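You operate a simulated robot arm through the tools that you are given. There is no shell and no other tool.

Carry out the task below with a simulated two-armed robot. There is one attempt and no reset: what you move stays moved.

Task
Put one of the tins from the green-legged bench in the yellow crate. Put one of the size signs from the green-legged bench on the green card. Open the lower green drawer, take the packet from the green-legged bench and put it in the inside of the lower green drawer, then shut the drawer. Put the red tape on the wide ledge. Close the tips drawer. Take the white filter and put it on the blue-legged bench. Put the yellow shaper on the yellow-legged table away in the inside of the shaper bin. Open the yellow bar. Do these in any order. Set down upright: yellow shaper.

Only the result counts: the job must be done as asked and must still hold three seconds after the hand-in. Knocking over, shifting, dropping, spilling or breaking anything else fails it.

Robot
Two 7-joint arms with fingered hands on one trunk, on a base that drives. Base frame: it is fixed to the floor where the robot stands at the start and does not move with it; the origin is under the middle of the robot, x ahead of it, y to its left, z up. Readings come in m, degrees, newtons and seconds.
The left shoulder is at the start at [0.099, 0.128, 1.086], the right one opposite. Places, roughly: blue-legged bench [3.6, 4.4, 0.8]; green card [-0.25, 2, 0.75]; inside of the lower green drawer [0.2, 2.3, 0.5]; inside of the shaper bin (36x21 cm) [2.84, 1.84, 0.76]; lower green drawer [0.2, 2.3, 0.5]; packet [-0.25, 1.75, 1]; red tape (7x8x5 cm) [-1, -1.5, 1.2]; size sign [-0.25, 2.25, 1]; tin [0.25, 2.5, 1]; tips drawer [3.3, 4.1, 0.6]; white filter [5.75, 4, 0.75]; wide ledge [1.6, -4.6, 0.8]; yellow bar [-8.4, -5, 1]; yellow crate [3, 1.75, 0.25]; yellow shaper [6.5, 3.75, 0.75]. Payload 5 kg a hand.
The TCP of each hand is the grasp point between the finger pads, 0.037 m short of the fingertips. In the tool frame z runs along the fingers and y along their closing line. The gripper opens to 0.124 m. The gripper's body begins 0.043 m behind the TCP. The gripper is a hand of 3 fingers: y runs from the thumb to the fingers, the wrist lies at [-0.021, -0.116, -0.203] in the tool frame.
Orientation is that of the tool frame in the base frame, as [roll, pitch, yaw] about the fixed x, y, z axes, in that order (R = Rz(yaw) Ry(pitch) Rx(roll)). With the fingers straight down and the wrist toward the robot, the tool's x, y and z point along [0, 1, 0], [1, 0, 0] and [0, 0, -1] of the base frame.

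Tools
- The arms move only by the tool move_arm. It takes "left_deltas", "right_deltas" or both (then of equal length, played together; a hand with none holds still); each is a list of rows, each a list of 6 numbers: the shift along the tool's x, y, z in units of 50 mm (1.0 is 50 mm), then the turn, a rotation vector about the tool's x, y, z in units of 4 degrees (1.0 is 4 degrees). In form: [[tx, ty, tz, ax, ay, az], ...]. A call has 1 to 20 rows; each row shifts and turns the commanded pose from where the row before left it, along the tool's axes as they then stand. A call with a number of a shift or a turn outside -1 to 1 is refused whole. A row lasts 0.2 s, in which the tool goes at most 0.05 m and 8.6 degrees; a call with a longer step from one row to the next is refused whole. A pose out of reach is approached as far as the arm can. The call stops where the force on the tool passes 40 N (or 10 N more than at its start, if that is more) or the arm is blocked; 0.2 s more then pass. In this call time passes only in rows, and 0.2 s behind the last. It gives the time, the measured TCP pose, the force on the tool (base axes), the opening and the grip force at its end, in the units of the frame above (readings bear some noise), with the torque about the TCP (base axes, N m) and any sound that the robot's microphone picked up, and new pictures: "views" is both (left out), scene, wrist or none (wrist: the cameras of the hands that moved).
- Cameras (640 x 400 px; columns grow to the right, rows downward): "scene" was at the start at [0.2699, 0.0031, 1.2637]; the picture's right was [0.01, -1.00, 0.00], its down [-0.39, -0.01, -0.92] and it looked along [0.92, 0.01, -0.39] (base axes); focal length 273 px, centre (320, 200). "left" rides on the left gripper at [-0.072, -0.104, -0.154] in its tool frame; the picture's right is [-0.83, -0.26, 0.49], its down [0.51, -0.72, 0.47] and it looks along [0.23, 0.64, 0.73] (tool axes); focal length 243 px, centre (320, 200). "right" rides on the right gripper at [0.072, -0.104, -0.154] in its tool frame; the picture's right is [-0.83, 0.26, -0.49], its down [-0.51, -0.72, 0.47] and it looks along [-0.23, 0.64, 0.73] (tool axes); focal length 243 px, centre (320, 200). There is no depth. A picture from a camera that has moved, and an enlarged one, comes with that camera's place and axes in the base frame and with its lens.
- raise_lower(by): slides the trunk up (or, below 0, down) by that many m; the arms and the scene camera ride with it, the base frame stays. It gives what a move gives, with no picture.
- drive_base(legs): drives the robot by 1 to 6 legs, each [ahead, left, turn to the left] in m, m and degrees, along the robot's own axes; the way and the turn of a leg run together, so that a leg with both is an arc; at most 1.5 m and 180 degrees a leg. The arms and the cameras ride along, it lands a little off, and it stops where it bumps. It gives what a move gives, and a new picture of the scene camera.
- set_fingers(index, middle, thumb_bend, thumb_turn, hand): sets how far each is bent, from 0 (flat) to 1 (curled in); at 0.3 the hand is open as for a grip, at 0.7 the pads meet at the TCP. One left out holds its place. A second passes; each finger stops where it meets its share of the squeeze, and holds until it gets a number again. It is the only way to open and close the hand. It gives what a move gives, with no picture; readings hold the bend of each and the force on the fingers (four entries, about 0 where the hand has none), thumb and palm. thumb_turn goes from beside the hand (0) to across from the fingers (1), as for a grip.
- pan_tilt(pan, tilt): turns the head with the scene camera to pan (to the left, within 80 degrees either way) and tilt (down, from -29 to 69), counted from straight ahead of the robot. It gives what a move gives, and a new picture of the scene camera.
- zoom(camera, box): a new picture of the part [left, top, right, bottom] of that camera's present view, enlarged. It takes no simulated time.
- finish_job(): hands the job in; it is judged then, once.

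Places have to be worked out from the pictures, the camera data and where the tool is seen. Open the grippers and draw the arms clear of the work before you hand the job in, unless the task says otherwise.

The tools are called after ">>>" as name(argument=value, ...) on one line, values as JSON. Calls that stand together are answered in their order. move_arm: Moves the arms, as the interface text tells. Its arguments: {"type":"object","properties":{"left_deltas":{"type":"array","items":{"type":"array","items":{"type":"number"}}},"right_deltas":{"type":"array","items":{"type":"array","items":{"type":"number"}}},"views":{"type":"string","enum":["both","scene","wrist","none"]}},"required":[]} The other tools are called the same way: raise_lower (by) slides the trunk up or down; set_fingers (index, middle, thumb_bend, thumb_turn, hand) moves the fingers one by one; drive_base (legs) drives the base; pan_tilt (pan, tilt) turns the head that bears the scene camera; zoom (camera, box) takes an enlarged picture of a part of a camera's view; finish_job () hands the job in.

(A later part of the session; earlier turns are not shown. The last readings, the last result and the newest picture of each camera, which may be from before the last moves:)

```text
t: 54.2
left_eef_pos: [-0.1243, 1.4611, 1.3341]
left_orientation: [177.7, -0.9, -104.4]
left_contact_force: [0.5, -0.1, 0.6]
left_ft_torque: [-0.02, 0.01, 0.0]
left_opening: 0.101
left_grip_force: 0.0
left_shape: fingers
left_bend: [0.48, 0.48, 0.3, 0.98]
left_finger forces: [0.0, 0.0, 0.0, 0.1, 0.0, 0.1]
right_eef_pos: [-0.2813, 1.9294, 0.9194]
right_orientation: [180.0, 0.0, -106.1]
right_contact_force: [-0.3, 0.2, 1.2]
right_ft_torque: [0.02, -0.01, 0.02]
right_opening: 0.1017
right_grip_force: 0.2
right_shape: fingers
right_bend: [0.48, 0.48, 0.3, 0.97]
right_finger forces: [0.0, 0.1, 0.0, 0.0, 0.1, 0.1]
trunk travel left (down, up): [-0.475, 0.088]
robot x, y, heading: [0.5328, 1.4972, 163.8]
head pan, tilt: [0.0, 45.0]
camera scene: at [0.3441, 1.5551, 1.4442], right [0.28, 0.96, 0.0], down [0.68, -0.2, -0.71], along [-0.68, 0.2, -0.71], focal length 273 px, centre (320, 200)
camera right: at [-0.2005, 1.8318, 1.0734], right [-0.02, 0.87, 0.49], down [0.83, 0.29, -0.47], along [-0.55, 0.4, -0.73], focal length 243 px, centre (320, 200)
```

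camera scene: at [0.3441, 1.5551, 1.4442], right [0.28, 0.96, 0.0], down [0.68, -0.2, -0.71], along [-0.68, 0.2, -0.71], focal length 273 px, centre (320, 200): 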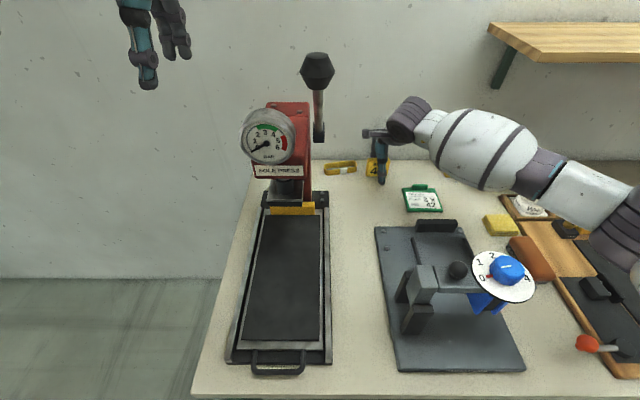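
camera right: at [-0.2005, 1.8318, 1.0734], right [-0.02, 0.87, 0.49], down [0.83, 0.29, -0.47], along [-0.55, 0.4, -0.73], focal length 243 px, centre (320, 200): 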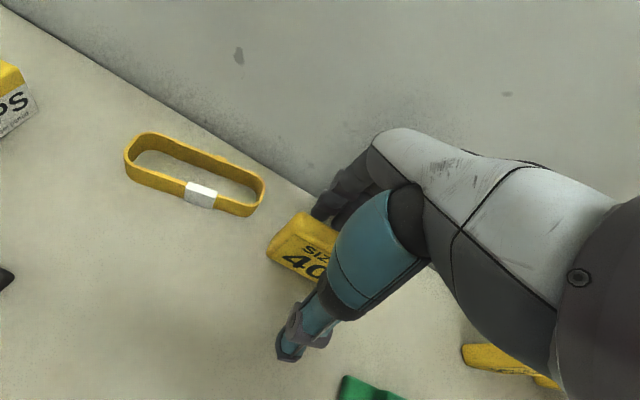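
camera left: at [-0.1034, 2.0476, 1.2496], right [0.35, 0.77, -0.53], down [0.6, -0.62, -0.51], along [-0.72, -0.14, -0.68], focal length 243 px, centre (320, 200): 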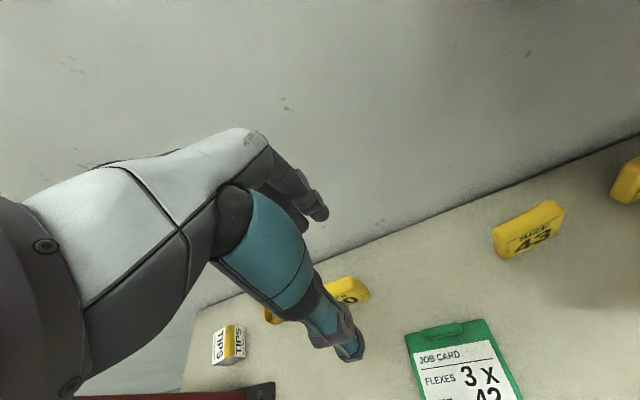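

Sign is between thumb and fingers, centre ~1.2 cm to the left. Adjust and lower slightly, then close.

>>> move_arm(right_deltas=[[0.22, 0, 0.08, 0, 0, 0], [0, 0, 0.1, 0, 0, 0]], views="wrist")

>>> set_fingers(hand="right", index=0.7, middle=0.7, thumb_bend=0.7)

```text
t: 54.8
left_eef_pos: [-0.1245, 1.4591, 1.3326]
left_orientation: [177.7, -0.9, -104.4]
left_contact_force: [-0.5, 0.4, 0.1]
left_ft_torque: [-0.03, 0.0, 0.0]
left_opening: 0.1013
left_grip_force: 0.1
left_shape: fingers
left_bend: [0.48, 0.48, 0.3, 0.98]
left_finger forces: [0.1, 0.1, 0.0, 0.0, 0.1, 0.1]
right_eef_pos: [-0.2838, 1.9171, 0.9095]
right_orientation: [180.0, 0.0, -106.1]
right_contact_force: [-1.0, 0.2, -0.5]
right_ft_torque: [0.03, 0.01, -0.01]
right_opening: 0.1016
right_grip_force: 0.1
right_shape: fingers
right_bend: [0.48, 0.48, 0.3, 0.97]
right_finger forces: [0.0, 0.1, 0.0, 0.1, 0.0, 0.0]
trunk travel left (down, up): [-0.475, 0.088]
robot x, y, heading: [0.5361, 1.4996, 164.1]
head pan, tilt: [0.0, 45.0]
camera right: at [-0.2035, 1.8197, 1.0632], right [-0.02, 0.87, 0.49], down [0.83, 0.29, -0.47], along [-0.55, 0.4, -0.73], focal length 243 px, centre (320, 200)
```

right: 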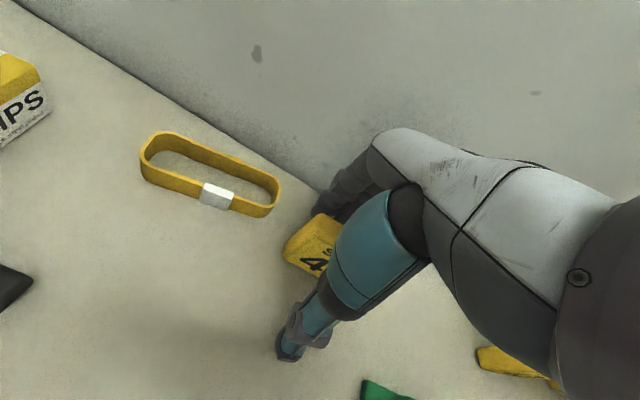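

```text
t: 55.8
left_eef_pos: [-0.1249, 1.4588, 1.3344]
left_orientation: [177.7, -0.9, -104.5]
left_contact_force: [-0.7, 0.6, -0.1]
left_ft_torque: [0.0, 0.01, -0.04]
left_opening: 0.1015
left_grip_force: 0.1
left_shape: fingers
left_bend: [0.48, 0.48, 0.3, 0.98]
left_finger forces: [0.0, 0.0, 0.0, 0.1, 0.0, 0.0]
right_eef_pos: [-0.2837, 1.9172, 0.9095]
right_orientation: [179.9, 0.0, -106.2]
right_contact_force: [-0.3, -1.0, 2.8]
right_ft_torque: [0.03, -0.03, 0.01]
right_opening: 0.0243
right_grip_force: 9.0
right_shape: fingers
right_bend: [0.67, 0.68, 0.63, 1.0]
right_finger forces: [4.2, 4.0, 0.0, 0.0, 9.0, 0.0]
trunk travel left (down, up): [-0.475, 0.088]
robot x, y, heading: [0.5359, 1.4997, 163.9]
head pan, tilt: [0.0, 45.0]
```

Gripped at 2.4 cm width with 9 N. Lift and check.

>>> move_arm(right_deltas=[[0, 0, -0.6, 0, 0, 0], [0, 0, -0.8, 0, 0, 0]], views="both")

```text
t: 56.4
left_eef_pos: [-0.1236, 1.4572, 1.3347]
left_orientation: [177.7, -0.7, -104.5]
left_contact_force: [0.1, -0.5, 0.0]
left_ft_torque: [-0.04, 0.02, 0.0]
left_opening: 0.1014
left_grip_force: 0.0
left_shape: fingers
left_bend: [0.48, 0.48, 0.3, 0.98]
left_finger forces: [0.1, 0.1, 0.0, 0.0, 0.1, 0.1]
right_eef_pos: [-0.2839, 1.9157, 0.9816]
right_orientation: [179.9, 0.0, -106.1]
right_contact_force: [1.1, 0.4, -1.5]
right_ft_torque: [0.0, 0.03, 0.0]
right_opening: 0.0241
right_grip_force: 9.0
right_shape: fingers
right_bend: [0.67, 0.68, 0.64, 1.0]
right_finger forces: [4.6, 4.0, 0.0, 0.1, 8.4, 0.1]
trunk travel left (down, up): [-0.475, 0.088]
robot x, y, heading: [0.5331, 1.4985, 163.7]
head pan, tilt: [0.0, 45.0]
camera scene: at [0.3453, 1.5539, 1.4445], right [0.28, 0.96, 0.0], down [0.68, -0.2, -0.71], along [-0.68, 0.2, -0.71], focal length 273 px, centre (320, 200)
camera right: at [-0.2042, 1.8181, 1.1348], right [-0.02, 0.87, 0.49], down [0.83, 0.29, -0.47], along [-0.55, 0.4, -0.73], focal length 243 px, centre (320, 200)
```

scene: 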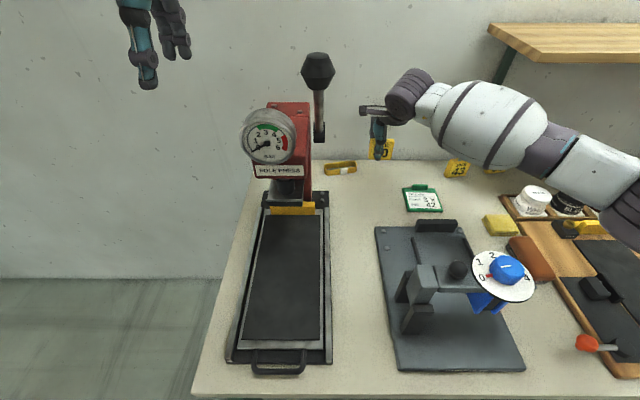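
right: 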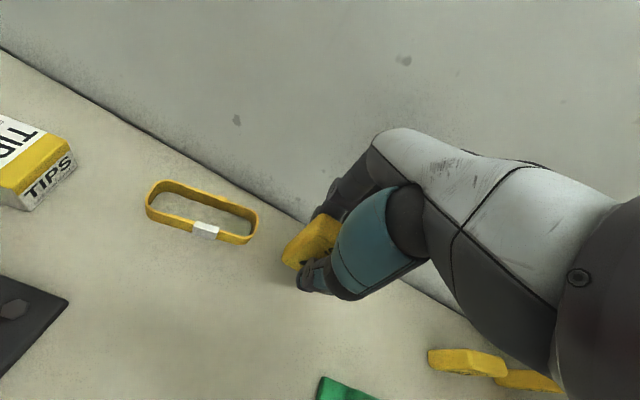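

Sign is held. Move it over the green card at (-0.124, 2.008) and check.

>>> move_arm(right_deltas=[[-0.665, -0.64, 0, 0, 0, 0], [-0.665, -0.64, 0, 0, 0, 0], [-0.665, -0.64, 0, 0, 0, 0], [-0.665, -0.64, 0, 0, 0, 0], [0, 0, 0.5, 0, 0, 0]], views="both")

```text
t: 57.6
left_eef_pos: [-0.1265, 1.4584, 1.3321]
left_orientation: [177.8, -0.8, -104.4]
left_contact_force: [-0.1, 0.0, -0.2]
left_ft_torque: [-0.02, -0.04, 0.07]
left_opening: 0.1013
left_grip_force: 0.1
left_shape: fingers
left_bend: [0.48, 0.48, 0.3, 0.98]
left_finger forces: [0.1, 0.0, 0.1, 0.1, 0.0, 0.1]
right_eef_pos: [-0.1249, 2.009, 0.9547]
right_orientation: [-179.9, 0.0, -106.2]
right_contact_force: [-0.9, 0.4, -1.9]
right_ft_torque: [-0.03, -0.02, -0.03]
right_opening: 0.024
right_grip_force: 8.1
right_shape: fingers
right_bend: [0.67, 0.68, 0.64, 1.0]
right_finger forces: [4.4, 4.0, 0.0, 0.0, 8.2, 0.0]
trunk travel left (down, up): [-0.475, 0.088]
robot x, y, heading: [0.5325, 1.4996, 163.8]
head pan, tilt: [0.0, 45.0]
camera scene: at [0.3424, 1.5547, 1.4438], right [0.28, 0.96, 0.0], down [0.68, -0.2, -0.71], along [-0.68, 0.2, -0.71], focal length 273 px, centre (320, 200)
camera right: at [-0.0446, 1.9111, 1.1087], right [-0.02, 0.87, 0.49], down [0.83, 0.29, -0.47], along [-0.55, 0.4, -0.73], focal length 243 px, centre (320, 200)
```

scene: 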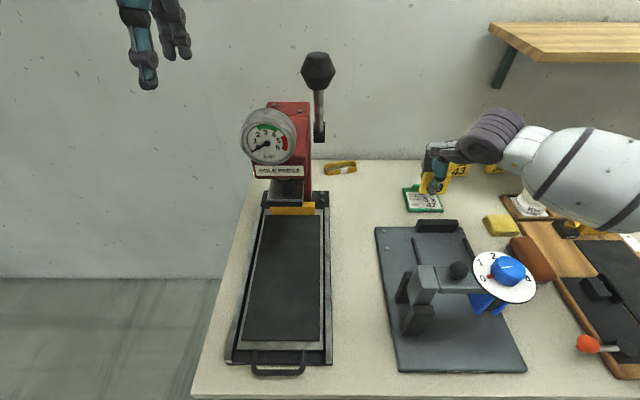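
right: 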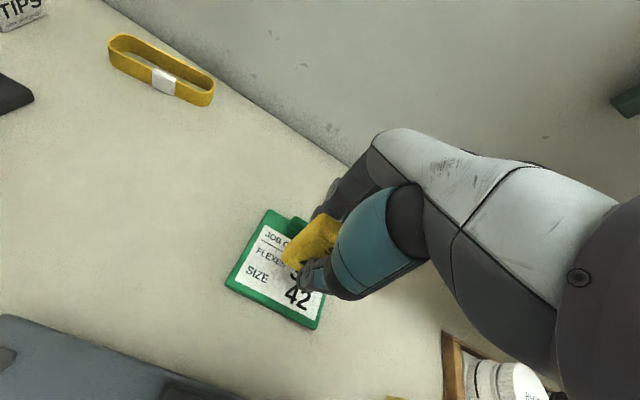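

Card centre triangulates to (-0.127,2.009), matching the TCP. Lower to just contact.

>>> move_arm(right_deltas=[[0, 0, 0.5, 0, 0, 0], [0, 0, 0.22, 0, 0, 0]], views="wrist")

```text
t: 58.2
left_eef_pos: [-0.1235, 1.4587, 1.3343]
left_orientation: [177.6, -0.9, -104.5]
left_contact_force: [-0.6, -0.3, 0.0]
left_ft_torque: [0.01, -0.02, 0.02]
left_opening: 0.1011
left_grip_force: 0.1
left_shape: fingers
left_bend: [0.48, 0.48, 0.3, 0.98]
left_finger forces: [0.0, 0.1, 0.0, 0.0, 0.0, 0.0]
right_eef_pos: [-0.1241, 2.0086, 0.9198]
right_orientation: [179.9, 0.0, -106.2]
right_contact_force: [1.5, 0.7, 3.4]
right_ft_torque: [0.1, 0.01, 0.0]
right_opening: 0.0239
right_grip_force: 9.3
right_shape: fingers
right_bend: [0.67, 0.68, 0.64, 1.0]
right_finger forces: [4.6, 4.2, 0.0, 0.0, 10.0, 0.0]
trunk travel left (down, up): [-0.475, 0.088]
robot x, y, heading: [0.5331, 1.4949, 163.8]
head pan, tilt: [0.0, 45.0]
camera right: at [-0.0441, 1.9108, 1.0732], right [-0.02, 0.87, 0.49], down [0.83, 0.29, -0.47], along [-0.55, 0.4, -0.73], focal length 243 px, centre (320, 200)
```

right: 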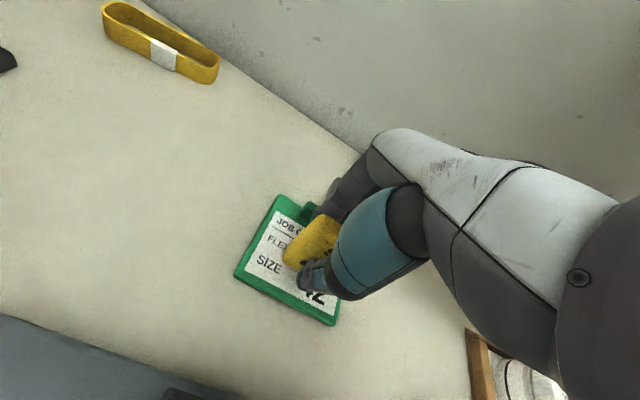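

Contact with the card is felt (force rose to +3.4 N). Release and lift.

>>> set_fingers(hand="right", index=0.5, middle=0.5, thumb_bend=0.35)

>>> move_arm(right_deltas=[[0, 0, -0.5, 0, 0, 0], [0, 0, -1, 0, 0, 0], [0, 0, -1, 0, 0, 0]], views="both")

```text
t: 59.2
left_eef_pos: [-0.1257, 1.4578, 1.3337]
left_orientation: [177.7, -0.9, -104.5]
left_contact_force: [0.2, -0.2, 0.7]
left_ft_torque: [0.02, 0.01, -0.02]
left_opening: 0.1011
left_grip_force: 0.0
left_shape: fingers
left_bend: [0.48, 0.48, 0.3, 0.98]
left_finger forces: [0.0, 0.0, 0.1, 0.0, 0.0, 0.0]
right_eef_pos: [-0.1239, 2.0094, 0.9187]
right_orientation: [179.9, 0.0, -106.0]
right_contact_force: [-0.5, 0.6, 1.1]
right_ft_torque: [0.0, -0.01, 0.03]
right_opening: 0.0903
right_grip_force: 0.1
right_shape: fingers
right_bend: [0.5, 0.5, 0.35, 0.98]
right_finger forces: [0.0, 0.0, 0.0, 0.0, 0.0, 0.0]
trunk travel left (down, up): [-0.475, 0.088]
robot x, y, heading: [0.5341, 1.4986, 163.9]
head pan, tilt: [0.0, 45.0]
```

```text
t: 60.0
left_eef_pos: [-0.1241, 1.4582, 1.3339]
left_orientation: [177.6, -0.8, -104.4]
left_contact_force: [-0.1, 0.1, -0.6]
left_ft_torque: [0.01, 0.02, 0.01]
left_opening: 0.1013
left_grip_force: 0.0
left_shape: fingers
left_bend: [0.48, 0.48, 0.3, 0.98]
left_finger forces: [0.0, 0.0, 0.0, 0.0, 0.0, 0.0]
right_eef_pos: [-0.123, 2.0066, 1.0442]
right_orientation: [179.8, -0.1, -106.2]
right_contact_force: [-0.5, -0.1, -0.3]
right_ft_torque: [0.02, 0.0, -0.03]
right_opening: 0.0902
right_grip_force: 0.1
right_shape: fingers
right_bend: [0.5, 0.5, 0.35, 0.98]
right_finger forces: [0.1, 0.0, 0.1, 0.1, 0.1, 0.1]
trunk travel left (down, up): [-0.475, 0.088]
robot x, y, heading: [0.5339, 1.5018, 164.1]
head pan, tilt: [0.0, 45.0]
camera scene: at [0.3445, 1.5539, 1.4443], right [0.28, 0.96, 0.0], down [0.68, -0.2, -0.71], along [-0.68, 0.2, -0.71], focal length 273 px, centre (320, 200)
camera right: at [-0.0437, 1.9095, 1.1979], right [-0.02, 0.87, 0.49], down [0.83, 0.29, -0.47], along [-0.55, 0.4, -0.73], focal length 243 px, centre (320, 200)
```

scene: 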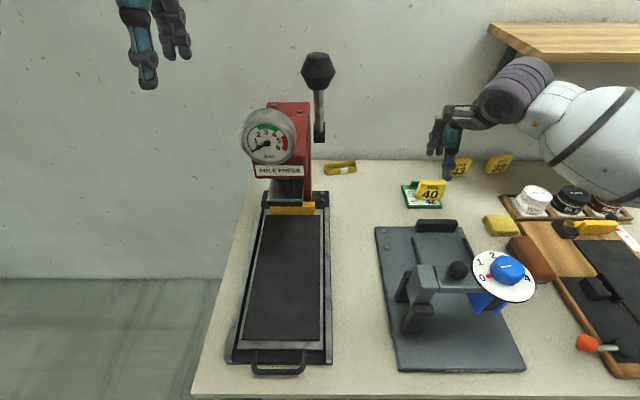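
right: 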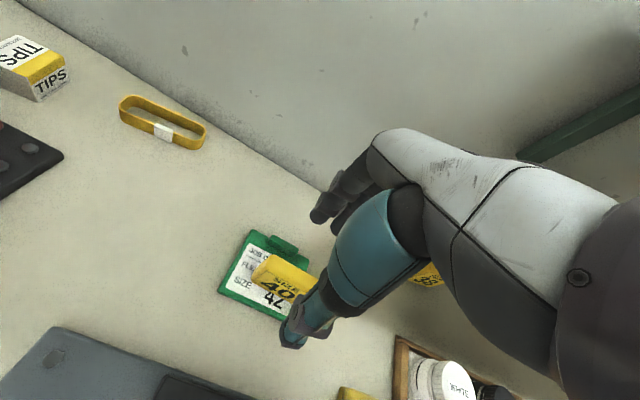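

Zoom to verify the sign stands on the card.

>>> zoom(camera="scene", box=[380, 150, 500, 225])

>>> zoom(camera="right", box=[0, 0, 340, 212])

```text
5.33 times, centred on (440, 188) of scene
camera zoom: at [0.3445, 1.5539, 1.4443], right [0.28, 0.96, 0.0], down [0.68, -0.2, -0.71], along [-0.68, 0.2, -0.71], focal length 1457 px, centre (-320, 267)
```

zoom: 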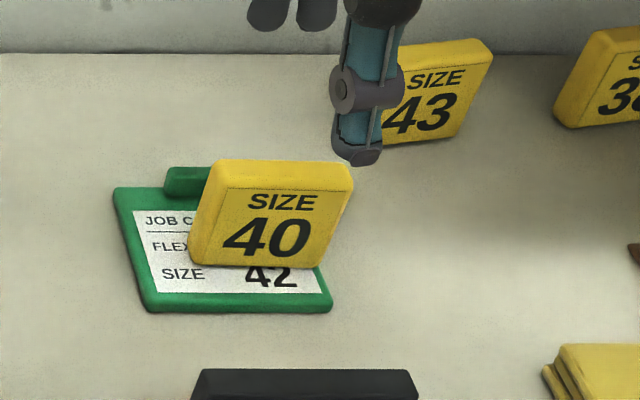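

```text
1.88 times, centred on (170, 106) of right
camera zoom: at [-0.0437, 1.9095, 1.1979], right [-0.02, 0.87, 0.49], down [0.83, 0.29, -0.47], along [-0.55, 0.4, -0.73], focal length 457 px, centre (602, 377)
```

zoom: 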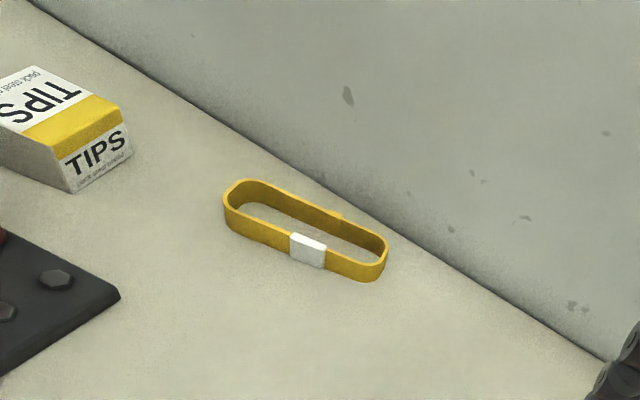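

The sign stands on the card. The TIPS packet is behind the press column; I'll go to the bench's near end. First raise/retract the right hand, then back away.

>>> move_arm(right_deltas=[[0, 0, -1, 0, 0, 0], [0, 0, -1, 0, 0, 0], [0, 0, -1, 0, 0, 0], [0, 0, -1, 0, 0, 0], [0, 0, -1, 0, 0, 0], [0.6, -0.4, -0.5, 0, 0, 0], [0.6, -0.6, 0, 0, 0, 0], [0.6, -0.6, 0, 0, 0, 0]], views="none")

>>> drive_base(legs=[[-0.45, 0, 0], [0, 0.75, 0]])

```text
t: 61.8
left_eef_pos: [-0.1236, 1.4576, 1.3338]
left_orientation: [177.7, -0.9, -104.5]
left_contact_force: [-0.1, 0.4, -1.2]
left_ft_torque: [0.04, -0.01, 0.01]
left_opening: 0.1014
left_grip_force: 0.1
left_shape: fingers
left_bend: [0.48, 0.48, 0.3, 0.98]
left_finger forces: [0.1, 0.1, 0.1, 0.0, 0.0, 0.1]
right_eef_pos: [-0.072, 1.899, 1.3183]
right_orientation: [180.0, 0.0, -106.1]
right_contact_force: [0.1, -0.1, -0.1]
right_ft_torque: [0.03, 0.03, 0.02]
right_opening: 0.0904
right_grip_force: 0.0
right_shape: fingers
right_bend: [0.5, 0.5, 0.35, 0.98]
right_finger forces: [0.1, 0.1, 0.0, 0.0, 0.1, 0.1]
trunk travel left (down, up): [-0.475, 0.088]
robot x, y, heading: [0.534, 1.4989, 163.6]
head pan, tilt: [0.0, 45.0]
```

```text
t: 71.1
left_eef_pos: [0.1032, 0.6205, 1.3339]
left_orientation: [177.7, -1.0, -104.5]
left_contact_force: [-0.2, 0.3, 0.0]
left_ft_torque: [0.03, -0.02, -0.03]
left_opening: 0.1012
left_grip_force: 0.0
left_shape: fingers
left_bend: [0.48, 0.48, 0.3, 0.98]
left_finger forces: [0.0, 0.0, 0.1, 0.1, 0.0, 0.1]
right_eef_pos: [0.1564, 1.0642, 1.3175]
right_orientation: [179.9, 0.0, -106.1]
right_contact_force: [0.8, -0.6, -0.1]
right_ft_torque: [-0.02, 0.02, 0.02]
right_opening: 0.0903
right_grip_force: 0.0
right_shape: fingers
right_bend: [0.5, 0.5, 0.35, 0.98]
right_finger forces: [0.0, 0.1, 0.1, 0.0, 0.0, 0.0]
trunk travel left (down, up): [-0.475, 0.088]
robot x, y, heading: [0.7623, 0.6574, 163.9]
head pan, tilt: [0.0, 45.0]
camera scene: at [0.5728, 0.7164, 1.4442], right [0.28, 0.96, 0.0], down [0.68, -0.2, -0.71], along [-0.68, 0.2, -0.71], focal length 273 px, centre (320, 200)
```

scene: 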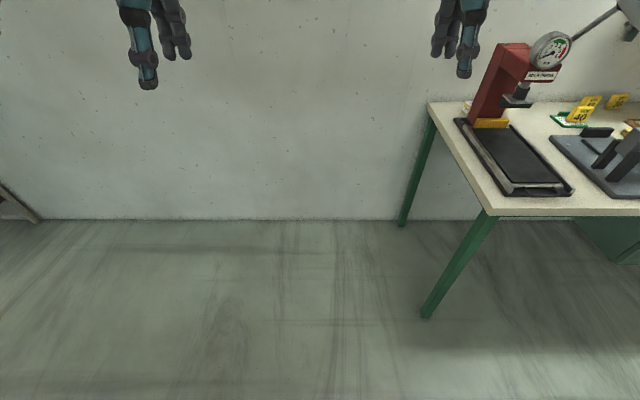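

Turn right to heading ~89° and shift left toward the wall, staying short of the bench end, then look.

>>> drive_base(legs=[[0, 0, -75], [0, 0.75, 0]])

>>> pan_tilt(pan=0, tilt=35)

```text
t: 81.2
left_eef_pos: [-0.1829, 1.3052, 1.3327]
left_orientation: [177.7, -0.9, 179.9]
left_contact_force: [0.0, 0.3, 0.2]
left_ft_torque: [-0.01, -0.01, -0.02]
left_opening: 0.1016
left_grip_force: 0.1
left_shape: fingers
left_bend: [0.48, 0.48, 0.3, 0.98]
left_finger forces: [0.0, 0.0, 0.0, 0.0, 0.1, 0.0]
right_eef_pos: [0.2591, 1.3633, 1.3173]
right_orientation: [179.8, -0.1, 178.2]
right_contact_force: [-0.3, -0.3, -0.2]
right_ft_torque: [0.0, 0.03, -0.03]
right_opening: 0.0903
right_grip_force: 0.0
right_shape: fingers
right_bend: [0.5, 0.5, 0.35, 0.98]
right_finger forces: [0.1, 0.0, 0.0, 0.0, 0.1, 0.1]
trunk travel left (down, up): [-0.475, 0.088]
robot x, y, heading: [0.0182, 0.6772, 88.4]
head pan, tilt: [0.0, 45.0]
camera scene: at [0.0243, 0.8745, 1.4442], right [1.0, -0.03, 0.0], down [-0.02, -0.71, -0.71], along [0.02, 0.71, -0.71], focal length 273 px, centre (320, 200)
```

scene: 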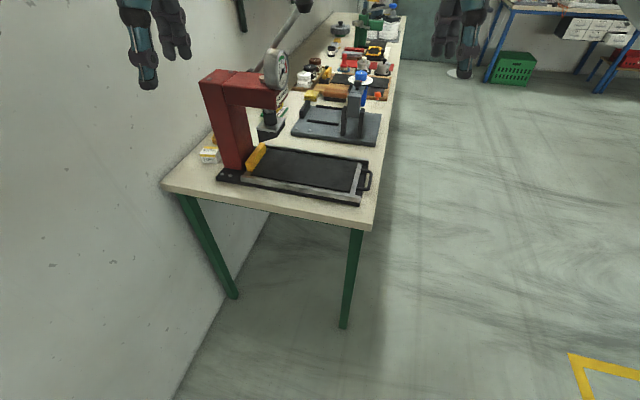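

```text
t: 82.0
left_eef_pos: [-0.1831, 1.305, 1.3331]
left_orientation: [177.7, -1.0, 179.9]
left_contact_force: [1.2, -0.2, -0.3]
left_ft_torque: [0.02, 0.0, 0.02]
left_opening: 0.1015
left_grip_force: 0.0
left_shape: fingers
left_bend: [0.48, 0.48, 0.3, 0.98]
left_finger forces: [0.0, 0.0, 0.0, 0.0, 0.0, 0.1]
right_eef_pos: [0.257, 1.3627, 1.3175]
right_orientation: [179.8, -0.1, 178.2]
right_contact_force: [-0.8, 0.9, 0.3]
right_ft_torque: [0.02, 0.01, 0.03]
right_opening: 0.0902
right_grip_force: 0.1
right_shape: fingers
right_bend: [0.5, 0.5, 0.35, 0.98]
right_finger forces: [0.1, 0.0, 0.0, 0.0, 0.1, 0.1]
trunk travel left (down, up): [-0.475, 0.088]
robot x, y, heading: [0.0196, 0.6733, 88.2]
head pan, tilt: [0.0, 35.0]
camera scene: at [0.0241, 0.8813, 1.4589], right [1.0, -0.03, 0.0], down [-0.02, -0.57, -0.82], along [0.02, 0.82, -0.57], focal length 273 px, centre (320, 200)
```

scene: 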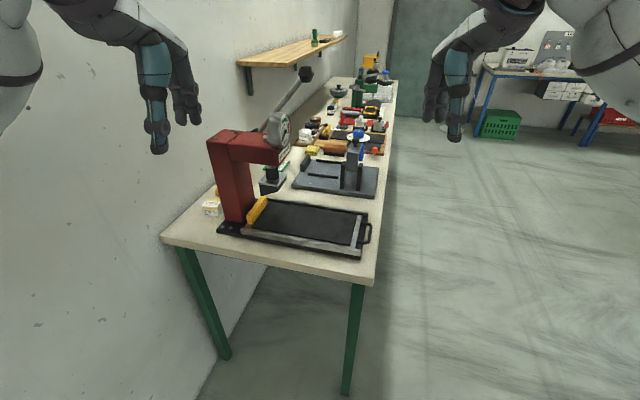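

Zoom on the press column and TIPS box.

>>> zoom(camera="scene", box=[150, 60, 390, 290])

>>> zoom(camera="scene", box=[180, 120, 280, 240])

```text
1.74 times, centred on (270, 175) of scene
camera zoom: at [0.0241, 0.8813, 1.4589], right [1.0, -0.03, 0.0], down [-0.02, -0.57, -0.82], along [0.02, 0.82, -0.57], focal length 475 px, centre (407, 244)
```

zoom: 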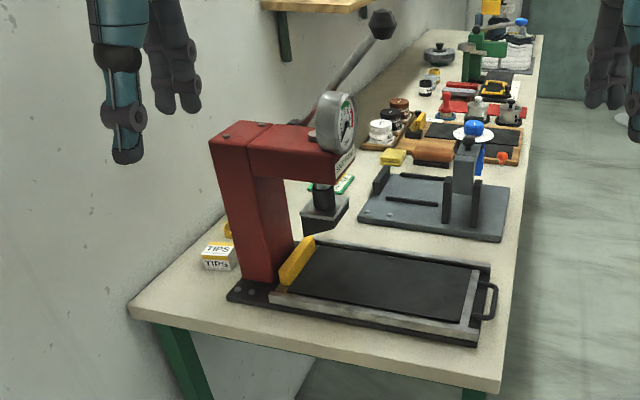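

```text
3.33 times, centred on (230, 180) of scene
camera zoom: at [0.0241, 0.8813, 1.4589], right [1.0, -0.03, 0.0], down [-0.02, -0.57, -0.82], along [0.02, 0.82, -0.57], focal length 911 px, centre (620, 267)
```

zoom: 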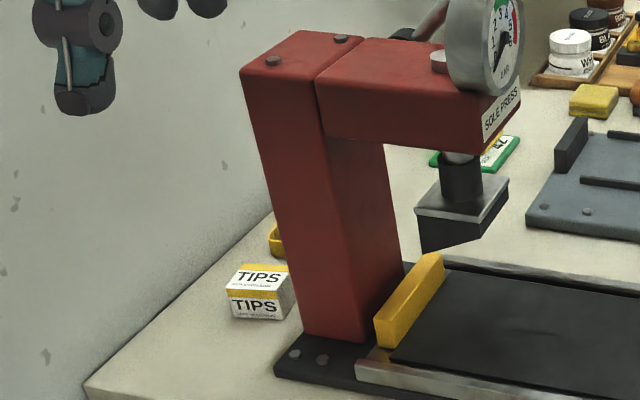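

The TIPS box is 5.5×4.5×3.5 cm at about (-0.335,1.672), between wall (x≈-0.437) and column (x≈-0.262). I'll open the left hand, shift it left near the wall with yaw +12°, then drive forward 0.33 m.

>>> move_arm(left_deltas=[[0.9, -0.2, 0, 0, 0, 1], [0.9, -0.2, 0, 0, 0, 1], [0.9, -0.2, 0, 0, 0, 1], [0.9, -0.2, 0, 0, 0, 0]], views="none")

>>> set_fingers(hand="left", index=0.35, middle=0.35, thumb_bend=0.35, thumb_turn=1.0)

>>> drive_base(legs=[[0.33, 0, 0]])

```text
t: 83.2
left_eef_pos: [-0.3218, 1.2881, 1.3432]
left_orientation: [178.0, -2.2, 166.3]
left_contact_force: [-1.8, -0.8, -0.4]
left_ft_torque: [0.13, -0.09, 0.01]
left_opening: 0.1015
left_grip_force: 0.1
left_shape: fingers
left_bend: [0.48, 0.48, 0.3, 0.98]
left_finger forces: [0.1, 0.0, 0.0, 0.0, 0.0, 0.0]
right_eef_pos: [0.2972, 1.3566, 1.316]
right_orientation: [179.6, -1.2, 177.4]
right_contact_force: [0.0, -0.6, -0.7]
right_ft_torque: [0.1, 0.05, 0.01]
right_opening: 0.0905
right_grip_force: 0.1
right_shape: fingers
right_bend: [0.5, 0.5, 0.35, 0.98]
right_finger forces: [0.0, 0.0, 0.0, 0.0, 0.0, 0.0]
trunk travel left (down, up): [-0.475, 0.088]
robot x, y, heading: [0.0237, 0.677, 87.3]
head pan, tilt: [0.0, 35.0]
stopped in row 4 (left hand): the arm was blocked; the commanded pose is now the measured one
```

```text
t: 84.4
left_eef_pos: [-0.3213, 1.2859, 1.3431]
left_orientation: [177.9, -2.1, 166.3]
left_contact_force: [-0.4, -0.2, 1.7]
left_ft_torque: [0.04, 0.02, -0.02]
left_opening: 0.1141
left_grip_force: 0.1
left_shape: fingers
left_bend: [0.35, 0.35, 0.35, 0.98]
left_finger forces: [0.0, 0.0, 0.1, 0.0, 0.0, 0.0]
right_eef_pos: [0.2967, 1.3553, 1.3181]
right_orientation: [179.5, -1.2, 177.5]
right_contact_force: [0.3, -0.8, 0.1]
right_ft_torque: [0.06, 0.02, -0.01]
right_opening: 0.0904
right_grip_force: 0.2
right_shape: fingers
right_bend: [0.5, 0.5, 0.35, 0.98]
right_finger forces: [0.0, 0.0, 0.1, 0.0, 0.0, 0.0]
trunk travel left (down, up): [-0.475, 0.088]
robot x, y, heading: [0.0237, 0.6742, 87.7]
head pan, tilt: [0.0, 35.0]
stopped (left hand): the arm was blocked; the commanded pose is now the measured one
```

```text
t: 85.1
left_eef_pos: [-0.3237, 1.2869, 1.3431]
left_orientation: [177.7, -2.1, 166.5]
left_contact_force: [-0.2, -0.7, 0.2]
left_ft_torque: [0.02, -0.03, 0.02]
left_opening: 0.1139
left_grip_force: 0.0
left_shape: fingers
left_bend: [0.35, 0.35, 0.35, 0.98]
left_finger forces: [0.0, 0.0, 0.1, 0.0, 0.0, 0.0]
right_eef_pos: [0.297, 1.3578, 1.3165]
right_orientation: [179.7, -0.9, 177.6]
right_contact_force: [-0.5, -0.9, -0.1]
right_ft_torque: [0.02, -0.01, -0.01]
right_opening: 0.0902
right_grip_force: 0.0
right_shape: fingers
right_bend: [0.5, 0.5, 0.35, 0.98]
right_finger forces: [0.0, 0.1, 0.0, 0.1, 0.0, 0.1]
trunk travel left (down, up): [-0.475, 0.088]
robot x, y, heading: [0.0285, 0.6817, 87.5]
head pan, tilt: [0.0, 35.0]
stopped in leg 1: the robot was blocked; the commanded pose is now the measured one
camera scene: at [0.0582, 0.8787, 1.46], right [1.0, -0.04, -0.02], down [-0.04, -0.57, -0.82], along [0.03, 0.82, -0.57], focal length 273 px, centre (320, 200)
```

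scene: 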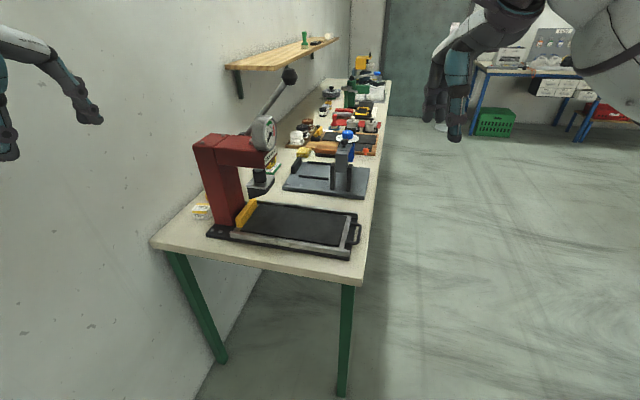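

The left elbow touched the wall (no objects moved). I'll pull the hand back to the right, shift the base ~0.2 m right, and then reach with a straighter arm.

>>> move_arm(left_deltas=[[-1, 0, 0, 0, 0, 0], [-1, 0, 0, 0, 0, 0], [-0.8, 0.5, 0, 0, 0, 0]], views="none")

>>> drive_base(legs=[[0, -0.17, 2], [0.2, 0, 0]])

```text
t: 85.9
left_eef_pos: [-0.2039, 1.292, 1.3287]
left_orientation: [178.2, -1.0, 166.3]
left_contact_force: [-0.1, 0.8, -0.2]
left_ft_torque: [-0.03, 0.0, -0.02]
left_opening: 0.114
left_grip_force: 0.1
left_shape: fingers
left_bend: [0.35, 0.35, 0.35, 0.98]
left_finger forces: [0.0, 0.1, 0.0, 0.0, 0.1, 0.1]
right_eef_pos: [0.273, 1.3717, 1.3126]
right_orientation: [-179.7, -0.1, 177.4]
right_contact_force: [-0.7, 0.6, -0.9]
right_ft_torque: [-0.05, 0.02, 0.02]
right_opening: 0.0904
right_grip_force: 0.1
right_shape: fingers
right_bend: [0.5, 0.5, 0.35, 0.98]
right_finger forces: [0.0, 0.1, 0.1, 0.0, 0.0, 0.0]
trunk travel left (down, up): [-0.475, 0.088]
robot x, y, heading: [0.0257, 0.684, 87.8]
head pan, tilt: [0.0, 35.0]
```

```text
t: 89.3
left_eef_pos: [-0.0519, 1.4684, 1.3351]
left_orientation: [177.8, -1.1, 168.7]
left_contact_force: [0.4, 0.3, 0.1]
left_ft_torque: [0.02, 0.0, 0.0]
left_opening: 0.1138
left_grip_force: 0.2
left_shape: fingers
left_bend: [0.35, 0.35, 0.35, 0.98]
left_finger forces: [0.1, 0.0, 0.0, 0.0, 0.0, 0.0]
right_eef_pos: [0.4207, 1.5649, 1.3199]
right_orientation: [179.6, -0.1, 179.5]
right_contact_force: [-0.3, 0.1, -0.4]
right_ft_torque: [0.08, -0.03, -0.01]
right_opening: 0.0906
right_grip_force: 0.1
right_shape: fingers
right_bend: [0.5, 0.5, 0.35, 0.98]
right_finger forces: [0.1, 0.0, 0.0, 0.0, 0.0, 0.1]
trunk travel left (down, up): [-0.475, 0.088]
robot x, y, heading: [0.1974, 0.8744, 89.4]
head pan, tilt: [0.0, 35.0]
camera scene: at [0.1991, 1.0776, 1.4597], right [1.0, -0.01, 0.0], down [0.0, -0.57, -0.82], along [0.01, 0.82, -0.57], focal length 273 px, centre (320, 200)
```

scene: 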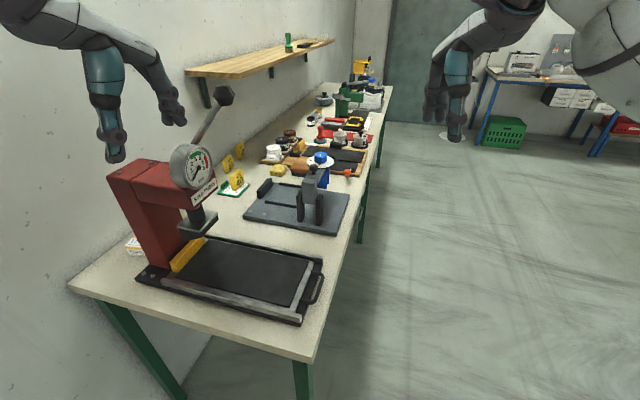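

Move the left hand over the slot above the packet at z≈1.33.

>>> move_arm(left_deltas=[[0.81, 0.35, 0, 0, 0, 0], [0.81, 0.35, 0, 0, 0, 0], [0.81, 0.35, 0, 0, 0, 0], [0.81, 0.35, 0, 0, 0, 0], [0.81, 0.35, 0, 0, 0, 0], [0.81, 0.35, 0, 0, 0, 0]], views="both")

```text
t: 90.7
left_eef_pos: [-0.2717, 1.6229, 1.3395]
left_orientation: [178.1, -1.0, 168.6]
left_contact_force: [0.2, -0.4, -0.5]
left_ft_torque: [-0.02, -0.01, -0.01]
left_opening: 0.1138
left_grip_force: 0.1
left_shape: fingers
left_bend: [0.35, 0.35, 0.35, 0.98]
left_finger forces: [0.0, 0.1, 0.0, 0.0, 0.0, 0.0]
right_eef_pos: [0.4221, 1.5689, 1.3159]
right_orientation: [180.0, 0.0, 179.5]
right_contact_force: [0.1, 0.1, -1.4]
right_ft_torque: [-0.02, -0.01, 0.03]
right_opening: 0.0903
right_grip_force: 0.0
right_shape: fingers
right_bend: [0.5, 0.5, 0.35, 0.98]
right_finger forces: [0.0, 0.0, 0.0, 0.0, 0.1, 0.1]
trunk travel left (down, up): [-0.475, 0.088]
robot x, y, heading: [0.1962, 0.8752, 89.3]
head pan, tilt: [0.0, 35.0]
camera scene: at [0.1987, 1.0827, 1.4587], right [1.0, -0.01, 0.0], down [0.0, -0.57, -0.82], along [0.01, 0.82, -0.57], focal length 273 px, centre (320, 200)
camera left: at [-0.2212, 1.5017, 1.4901], right [0.76, -0.4, -0.52], down [-0.64, -0.59, -0.49], along [-0.11, 0.7, -0.7], focal length 243 px, centre (320, 200)
```

scene: 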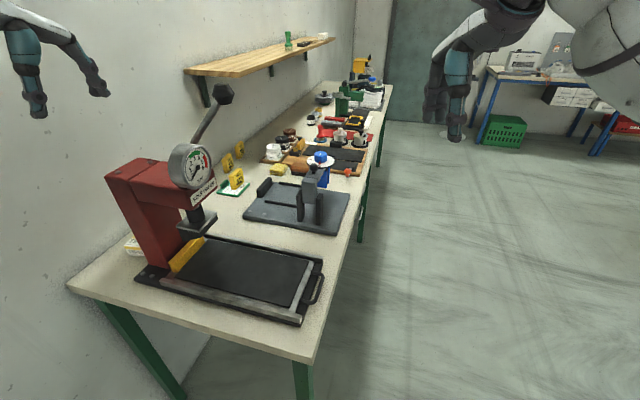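
left: 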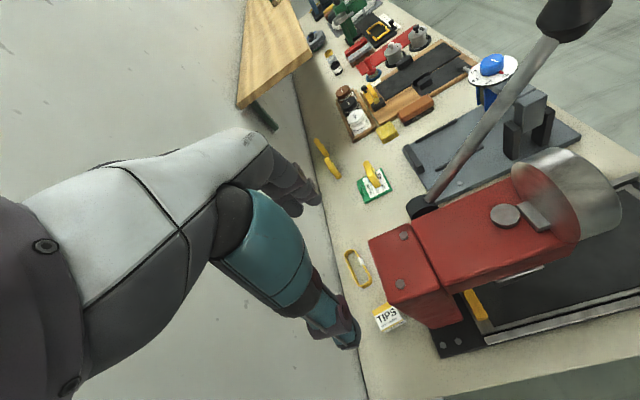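

Continue left and ahead to over the packet, then descend to z≈1.1 and look.

>>> move_arm(left_deltas=[[0.78, 0.32, 0, 0, 0, 0], [0.78, 0.32, 0, 0, 0, 0], [0, 0, 1, 0, 0, 0], [0, 0, 1, 0, 0, 0], [0, 0, 1, 0, 0, 0], [0, 0, 1, 0, 0, 0]], views="both")

```text
t: 92.1
left_eef_pos: [-0.3429, 1.675, 1.1436]
left_orientation: [177.9, -1.0, 168.6]
left_contact_force: [0.1, -1.0, -0.6]
left_ft_torque: [0.01, -0.01, 0.02]
left_opening: 0.1135
left_grip_force: 0.1
left_shape: fingers
left_bend: [0.35, 0.35, 0.35, 0.98]
left_finger forces: [0.1, 0.0, 0.0, 0.0, 0.0, 0.1]
right_eef_pos: [0.421, 1.5689, 1.318]
right_orientation: [179.9, 0.2, 179.5]
right_contact_force: [-0.2, 0.8, 0.3]
right_ft_torque: [-0.01, 0.0, -0.04]
right_opening: 0.0901
right_grip_force: 0.1
right_shape: fingers
right_bend: [0.5, 0.5, 0.35, 0.98]
right_finger forces: [0.0, 0.1, 0.0, 0.1, 0.0, 0.1]
trunk travel left (down, up): [-0.475, 0.088]
robot x, y, heading: [0.1977, 0.8765, 89.4]
head pan, tilt: [0.0, 35.0]
camera scene: at [0.1981, 1.0817, 1.4589], right [1.0, -0.01, 0.0], down [0.0, -0.57, -0.82], along [0.01, 0.82, -0.57], focal length 273 px, centre (320, 200)
camera left: at [-0.2924, 1.5536, 1.2926], right [0.76, -0.4, -0.52], down [-0.64, -0.59, -0.49], along [-0.11, 0.7, -0.7], focal length 243 px, centre (320, 200)
```

scene: 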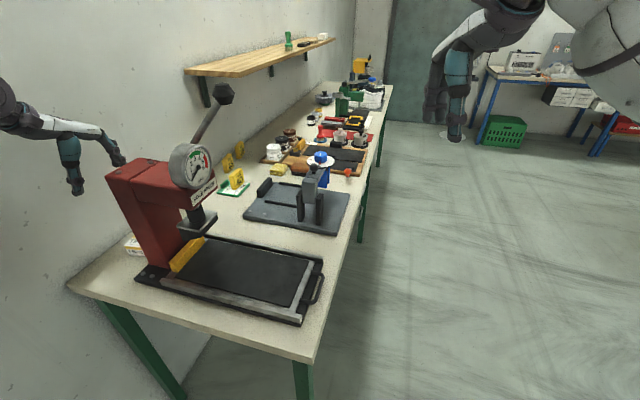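
left: 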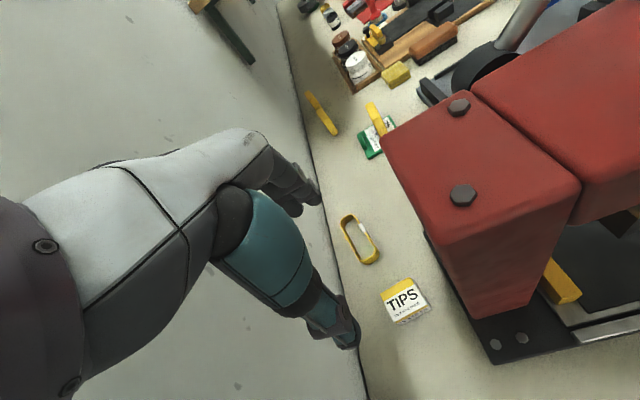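

Packet triangulates to (-0.333,1.671) – well aligned. Descend to z≈0.95 with force monitoring.

>>> move_arm(left_deltas=[[0, 0, 0.8, 0, 0, 0], [0, 0, 0.8, 0, 0, 0], [0, 0, 0.8, 0, 0, 0], [0, 0, 0.7, 0, 0, 0], [0, 0, 0.7, 0, 0, 0]], views="both")

```text
t: 93.3
left_eef_pos: [-0.3447, 1.6838, 0.9516]
left_orientation: [178.0, -1.1, 168.7]
left_contact_force: [-0.5, 0.2, 0.2]
left_ft_torque: [-0.03, -0.03, 0.02]
left_opening: 0.1137
left_grip_force: 0.0
left_shape: fingers
left_bend: [0.35, 0.35, 0.35, 0.98]
left_finger forces: [0.0, 0.0, 0.1, 0.0, 0.0, 0.0]
right_eef_pos: [0.4216, 1.5686, 1.3169]
right_orientation: [179.9, -0.1, 179.6]
right_contact_force: [0.4, -0.1, -0.5]
right_ft_torque: [0.02, 0.0, 0.01]
right_opening: 0.0904
right_grip_force: 0.1
right_shape: fingers
right_bend: [0.5, 0.5, 0.35, 0.98]
right_finger forces: [0.1, 0.1, 0.0, 0.1, 0.0, 0.1]
trunk travel left (down, up): [-0.475, 0.088]
robot x, y, heading: [0.1964, 0.8755, 89.6]
head pan, tilt: [0.0, 35.0]
camera scene: at [0.1985, 1.0819, 1.4589], right [1.0, -0.01, 0.0], down [0.0, -0.57, -0.82], along [0.01, 0.82, -0.57], focal length 273 px, centre (320, 200)
camera left: at [-0.2941, 1.5632, 1.1005], right [0.76, -0.4, -0.52], down [-0.64, -0.59, -0.49], along [-0.11, 0.7, -0.7], focal length 243 px, centre (320, 200)
```

scene: 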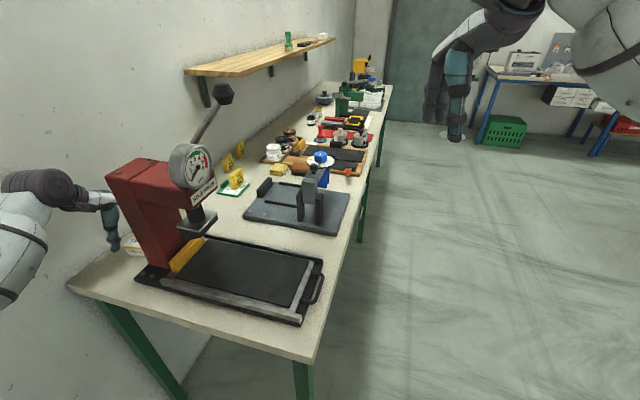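
left: 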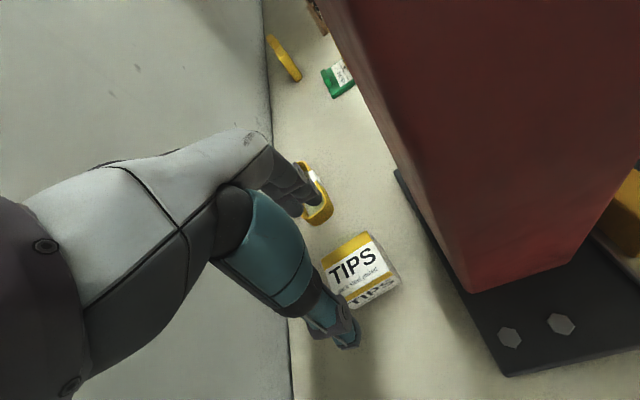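

Fingers would come near the yellow loop behind; I'll pre-curl the fingers a bit, shift back ~8 mm, and descend to z≈0.906.

>>> set_fingers(hand="left", index=0.5, middle=0.5, thumb_bend=0.4)

>>> move_arm(left_deltas=[[-0.08, -0.18, 0.4, 0, 0, 0], [0, 0, 0.3, 0, 0, 0], [0, 0, 0.2, 0, 0, 0]], views="both")

```text
t: 94.3
left_eef_pos: [-0.3438, 1.6836, 0.953]
left_orientation: [177.9, -1.1, 168.7]
left_contact_force: [0.0, 0.2, 0.0]
left_ft_torque: [0.02, 0.01, 0.01]
left_opening: 0.0836
left_grip_force: 0.0
left_shape: fingers
left_bend: [0.5, 0.5, 0.4, 0.99]
left_finger forces: [0.1, 0.0, 0.0, 0.1, 0.1, 0.0]
right_eef_pos: [0.4214, 1.5682, 1.3176]
right_orientation: [179.8, 0.1, 179.6]
right_contact_force: [-0.6, -1.2, 0.1]
right_ft_torque: [0.0, 0.01, -0.02]
right_opening: 0.0902
right_grip_force: 0.0
right_shape: fingers
right_bend: [0.5, 0.5, 0.35, 0.98]
right_finger forces: [0.0, 0.1, 0.1, 0.0, 0.1, 0.0]
trunk travel left (down, up): [-0.475, 0.088]
robot x, y, heading: [0.1991, 0.878, 89.7]
head pan, tilt: [0.0, 35.0]
```

```text
t: 95.1
left_eef_pos: [-0.3433, 1.6758, 0.907]
left_orientation: [178.0, -1.0, 168.6]
left_contact_force: [0.6, -0.6, -0.1]
left_ft_torque: [0.0, -0.02, 0.03]
left_opening: 0.0837
left_grip_force: 0.0
left_shape: fingers
left_bend: [0.5, 0.5, 0.4, 0.99]
left_finger forces: [0.0, 0.0, 0.0, 0.0, 0.0, 0.0]
right_eef_pos: [0.4218, 1.5675, 1.3165]
right_orientation: [179.9, -0.1, 179.7]
right_contact_force: [-0.1, -0.1, -0.5]
right_ft_torque: [0.03, 0.0, 0.0]
right_opening: 0.0905
right_grip_force: 0.0
right_shape: fingers
right_bend: [0.5, 0.5, 0.35, 0.98]
right_finger forces: [0.0, 0.1, 0.0, 0.1, 0.0, 0.0]
trunk travel left (down, up): [-0.475, 0.088]
robot x, y, heading: [0.2016, 0.8725, 89.7]
head pan, tilt: [0.0, 35.0]
camera scene: at [0.1993, 1.0816, 1.4589], right [1.0, -0.01, 0.0], down [0.0, -0.57, -0.82], along [0.01, 0.82, -0.57], focal length 273 px, centre (320, 200)
camera left: at [-0.2921, 1.5557, 1.0562], right [0.76, -0.4, -0.52], down [-0.64, -0.59, -0.49], along [-0.11, 0.7, -0.7], focal length 243 px, centre (320, 200)
```

scene: 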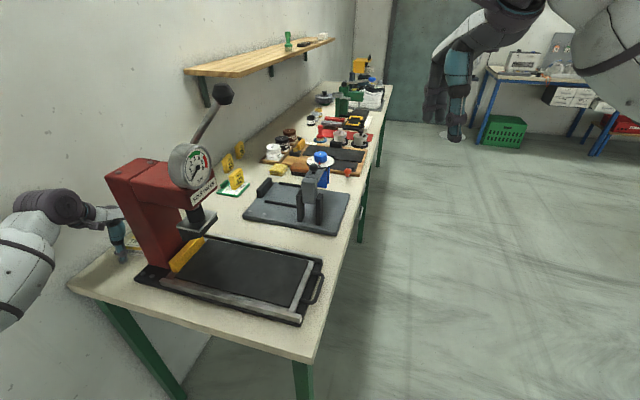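
left: 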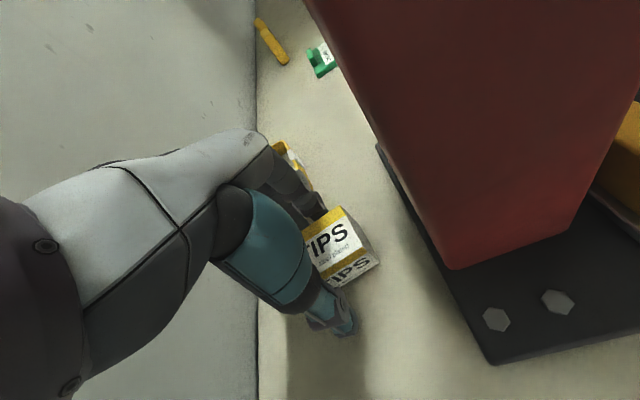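

The packet is between thumb and fingers. Lower 4 mm more and close.

>>> move_arm(left_deltas=[[-0.08, 0, 0.09, 0, 0, 0]], views="none")

>>> set_fingers(hand="left", index=0.7, middle=0.7, thumb_bend=0.7)

```text
t: 95.5
left_eef_pos: [-0.3402, 1.6762, 0.9035]
left_orientation: [177.9, -1.1, 168.6]
left_contact_force: [0.2, -0.3, -0.5]
left_ft_torque: [0.01, 0.0, -0.01]
left_opening: 0.0833
left_grip_force: 0.0
left_shape: fingers
left_bend: [0.5, 0.5, 0.4, 0.99]
left_finger forces: [0.0, 0.0, 0.0, 0.1, 0.1, 0.0]
right_eef_pos: [0.4222, 1.5673, 1.3174]
right_orientation: [179.9, 0.0, 179.7]
right_contact_force: [-0.3, 0.9, -0.5]
right_ft_torque: [-0.01, 0.01, 0.01]
right_opening: 0.0905
right_grip_force: 0.1
right_shape: fingers
right_bend: [0.5, 0.5, 0.35, 0.98]
right_finger forces: [0.1, 0.0, 0.1, 0.0, 0.1, 0.0]
trunk travel left (down, up): [-0.475, 0.088]
robot x, y, heading: [0.1978, 0.8756, 89.6]
head pan, tilt: [0.0, 35.0]
```

```text
t: 96.5
left_eef_pos: [-0.3389, 1.6758, 0.9023]
left_orientation: [177.9, -1.1, 168.7]
left_contact_force: [0.5, 0.4, 0.5]
left_ft_torque: [0.04, 0.04, 0.03]
left_opening: 0.0476
left_grip_force: 17.8
left_shape: fingers
left_bend: [0.62, 0.65, 0.54, 1.0]
left_finger forces: [8.6, 8.8, 0.0, 0.0, 17.8, 0.0]
right_eef_pos: [0.4217, 1.5665, 1.319]
right_orientation: [179.8, -0.1, 179.6]
right_contact_force: [-0.2, -0.6, 0.2]
right_ft_torque: [-0.02, 0.01, -0.01]
right_opening: 0.0901
right_grip_force: 0.0
right_shape: fingers
right_bend: [0.5, 0.5, 0.35, 0.98]
right_finger forces: [0.0, 0.1, 0.0, 0.0, 0.0, 0.0]
trunk travel left (down, up): [-0.475, 0.088]
robot x, y, heading: [0.1989, 0.8764, 89.6]
head pan, tilt: [0.0, 35.0]
```

Gripped at 4.8 cm with ~18 N. Lift straight up.

>>> move_arm(left_deltas=[[0, 0, -0.6, 0, 0, 0], [0, 0, -0.8, 0, 0, 0], [0, 0, -0.8, 0, 0, 0], [0, 0, -0.8, 0, 0, 0], [0, 0, -0.8, 0, 0, 0], [0, 0, -0.8, 0, 0, 0], [0, 0, -0.8, 0, 0, 0], [0, 0, -0.8, 0, 0, 0], [0, 0, -0.8, 0, 0, 0]], views="both")

```text
t: 98.5
left_eef_pos: [-0.3341, 1.6618, 1.2536]
left_orientation: [178.1, -1.1, 168.7]
left_contact_force: [0.1, -1.0, -1.5]
left_ft_torque: [-0.01, 0.02, -0.01]
left_opening: 0.0477
left_grip_force: 17.6
left_shape: fingers
left_bend: [0.62, 0.65, 0.54, 1.0]
left_finger forces: [8.8, 8.7, 0.0, 0.0, 17.4, 0.1]
right_eef_pos: [0.4216, 1.5668, 1.3172]
right_orientation: [179.9, 0.0, 179.7]
right_contact_force: [0.6, 0.0, -0.2]
right_ft_torque: [0.0, 0.04, 0.02]
right_opening: 0.0905
right_grip_force: 0.0
right_shape: fingers
right_bend: [0.5, 0.5, 0.35, 0.98]
right_finger forces: [0.0, 0.0, 0.0, 0.1, 0.1, 0.0]
trunk travel left (down, up): [-0.475, 0.088]
robot x, y, heading: [0.2002, 0.8769, 89.7]
head pan, tilt: [0.0, 35.0]
camera scene: at [0.2003, 1.081, 1.4591], right [1.0, -0.01, 0.0], down [0.0, -0.57, -0.82], along [0.0, 0.82, -0.57], focal length 273 px, centre (320, 200)
camera left: at [-0.2828, 1.5411, 1.402], right [0.76, -0.4, -0.52], down [-0.65, -0.59, -0.49], along [-0.11, 0.7, -0.7], focal length 243 px, centre (320, 200)
```

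scene: 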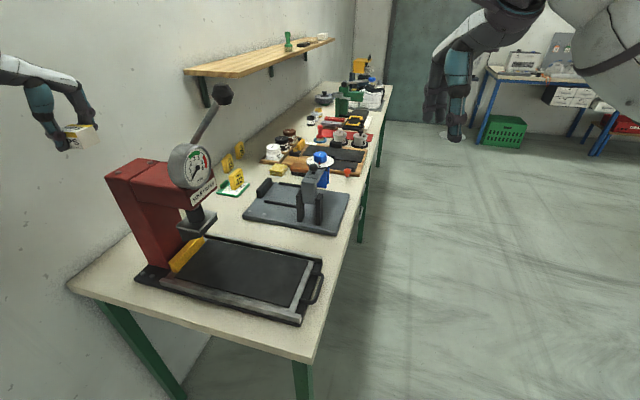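
left: 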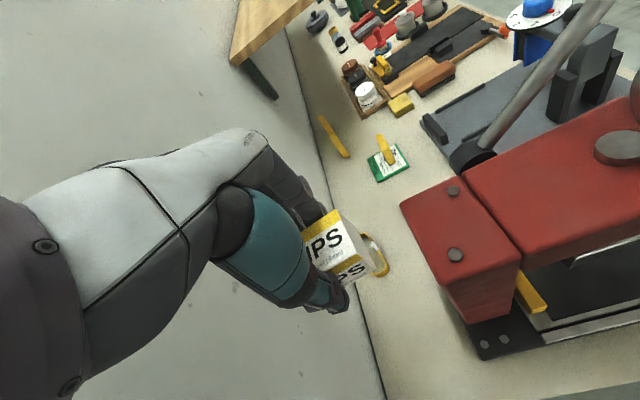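

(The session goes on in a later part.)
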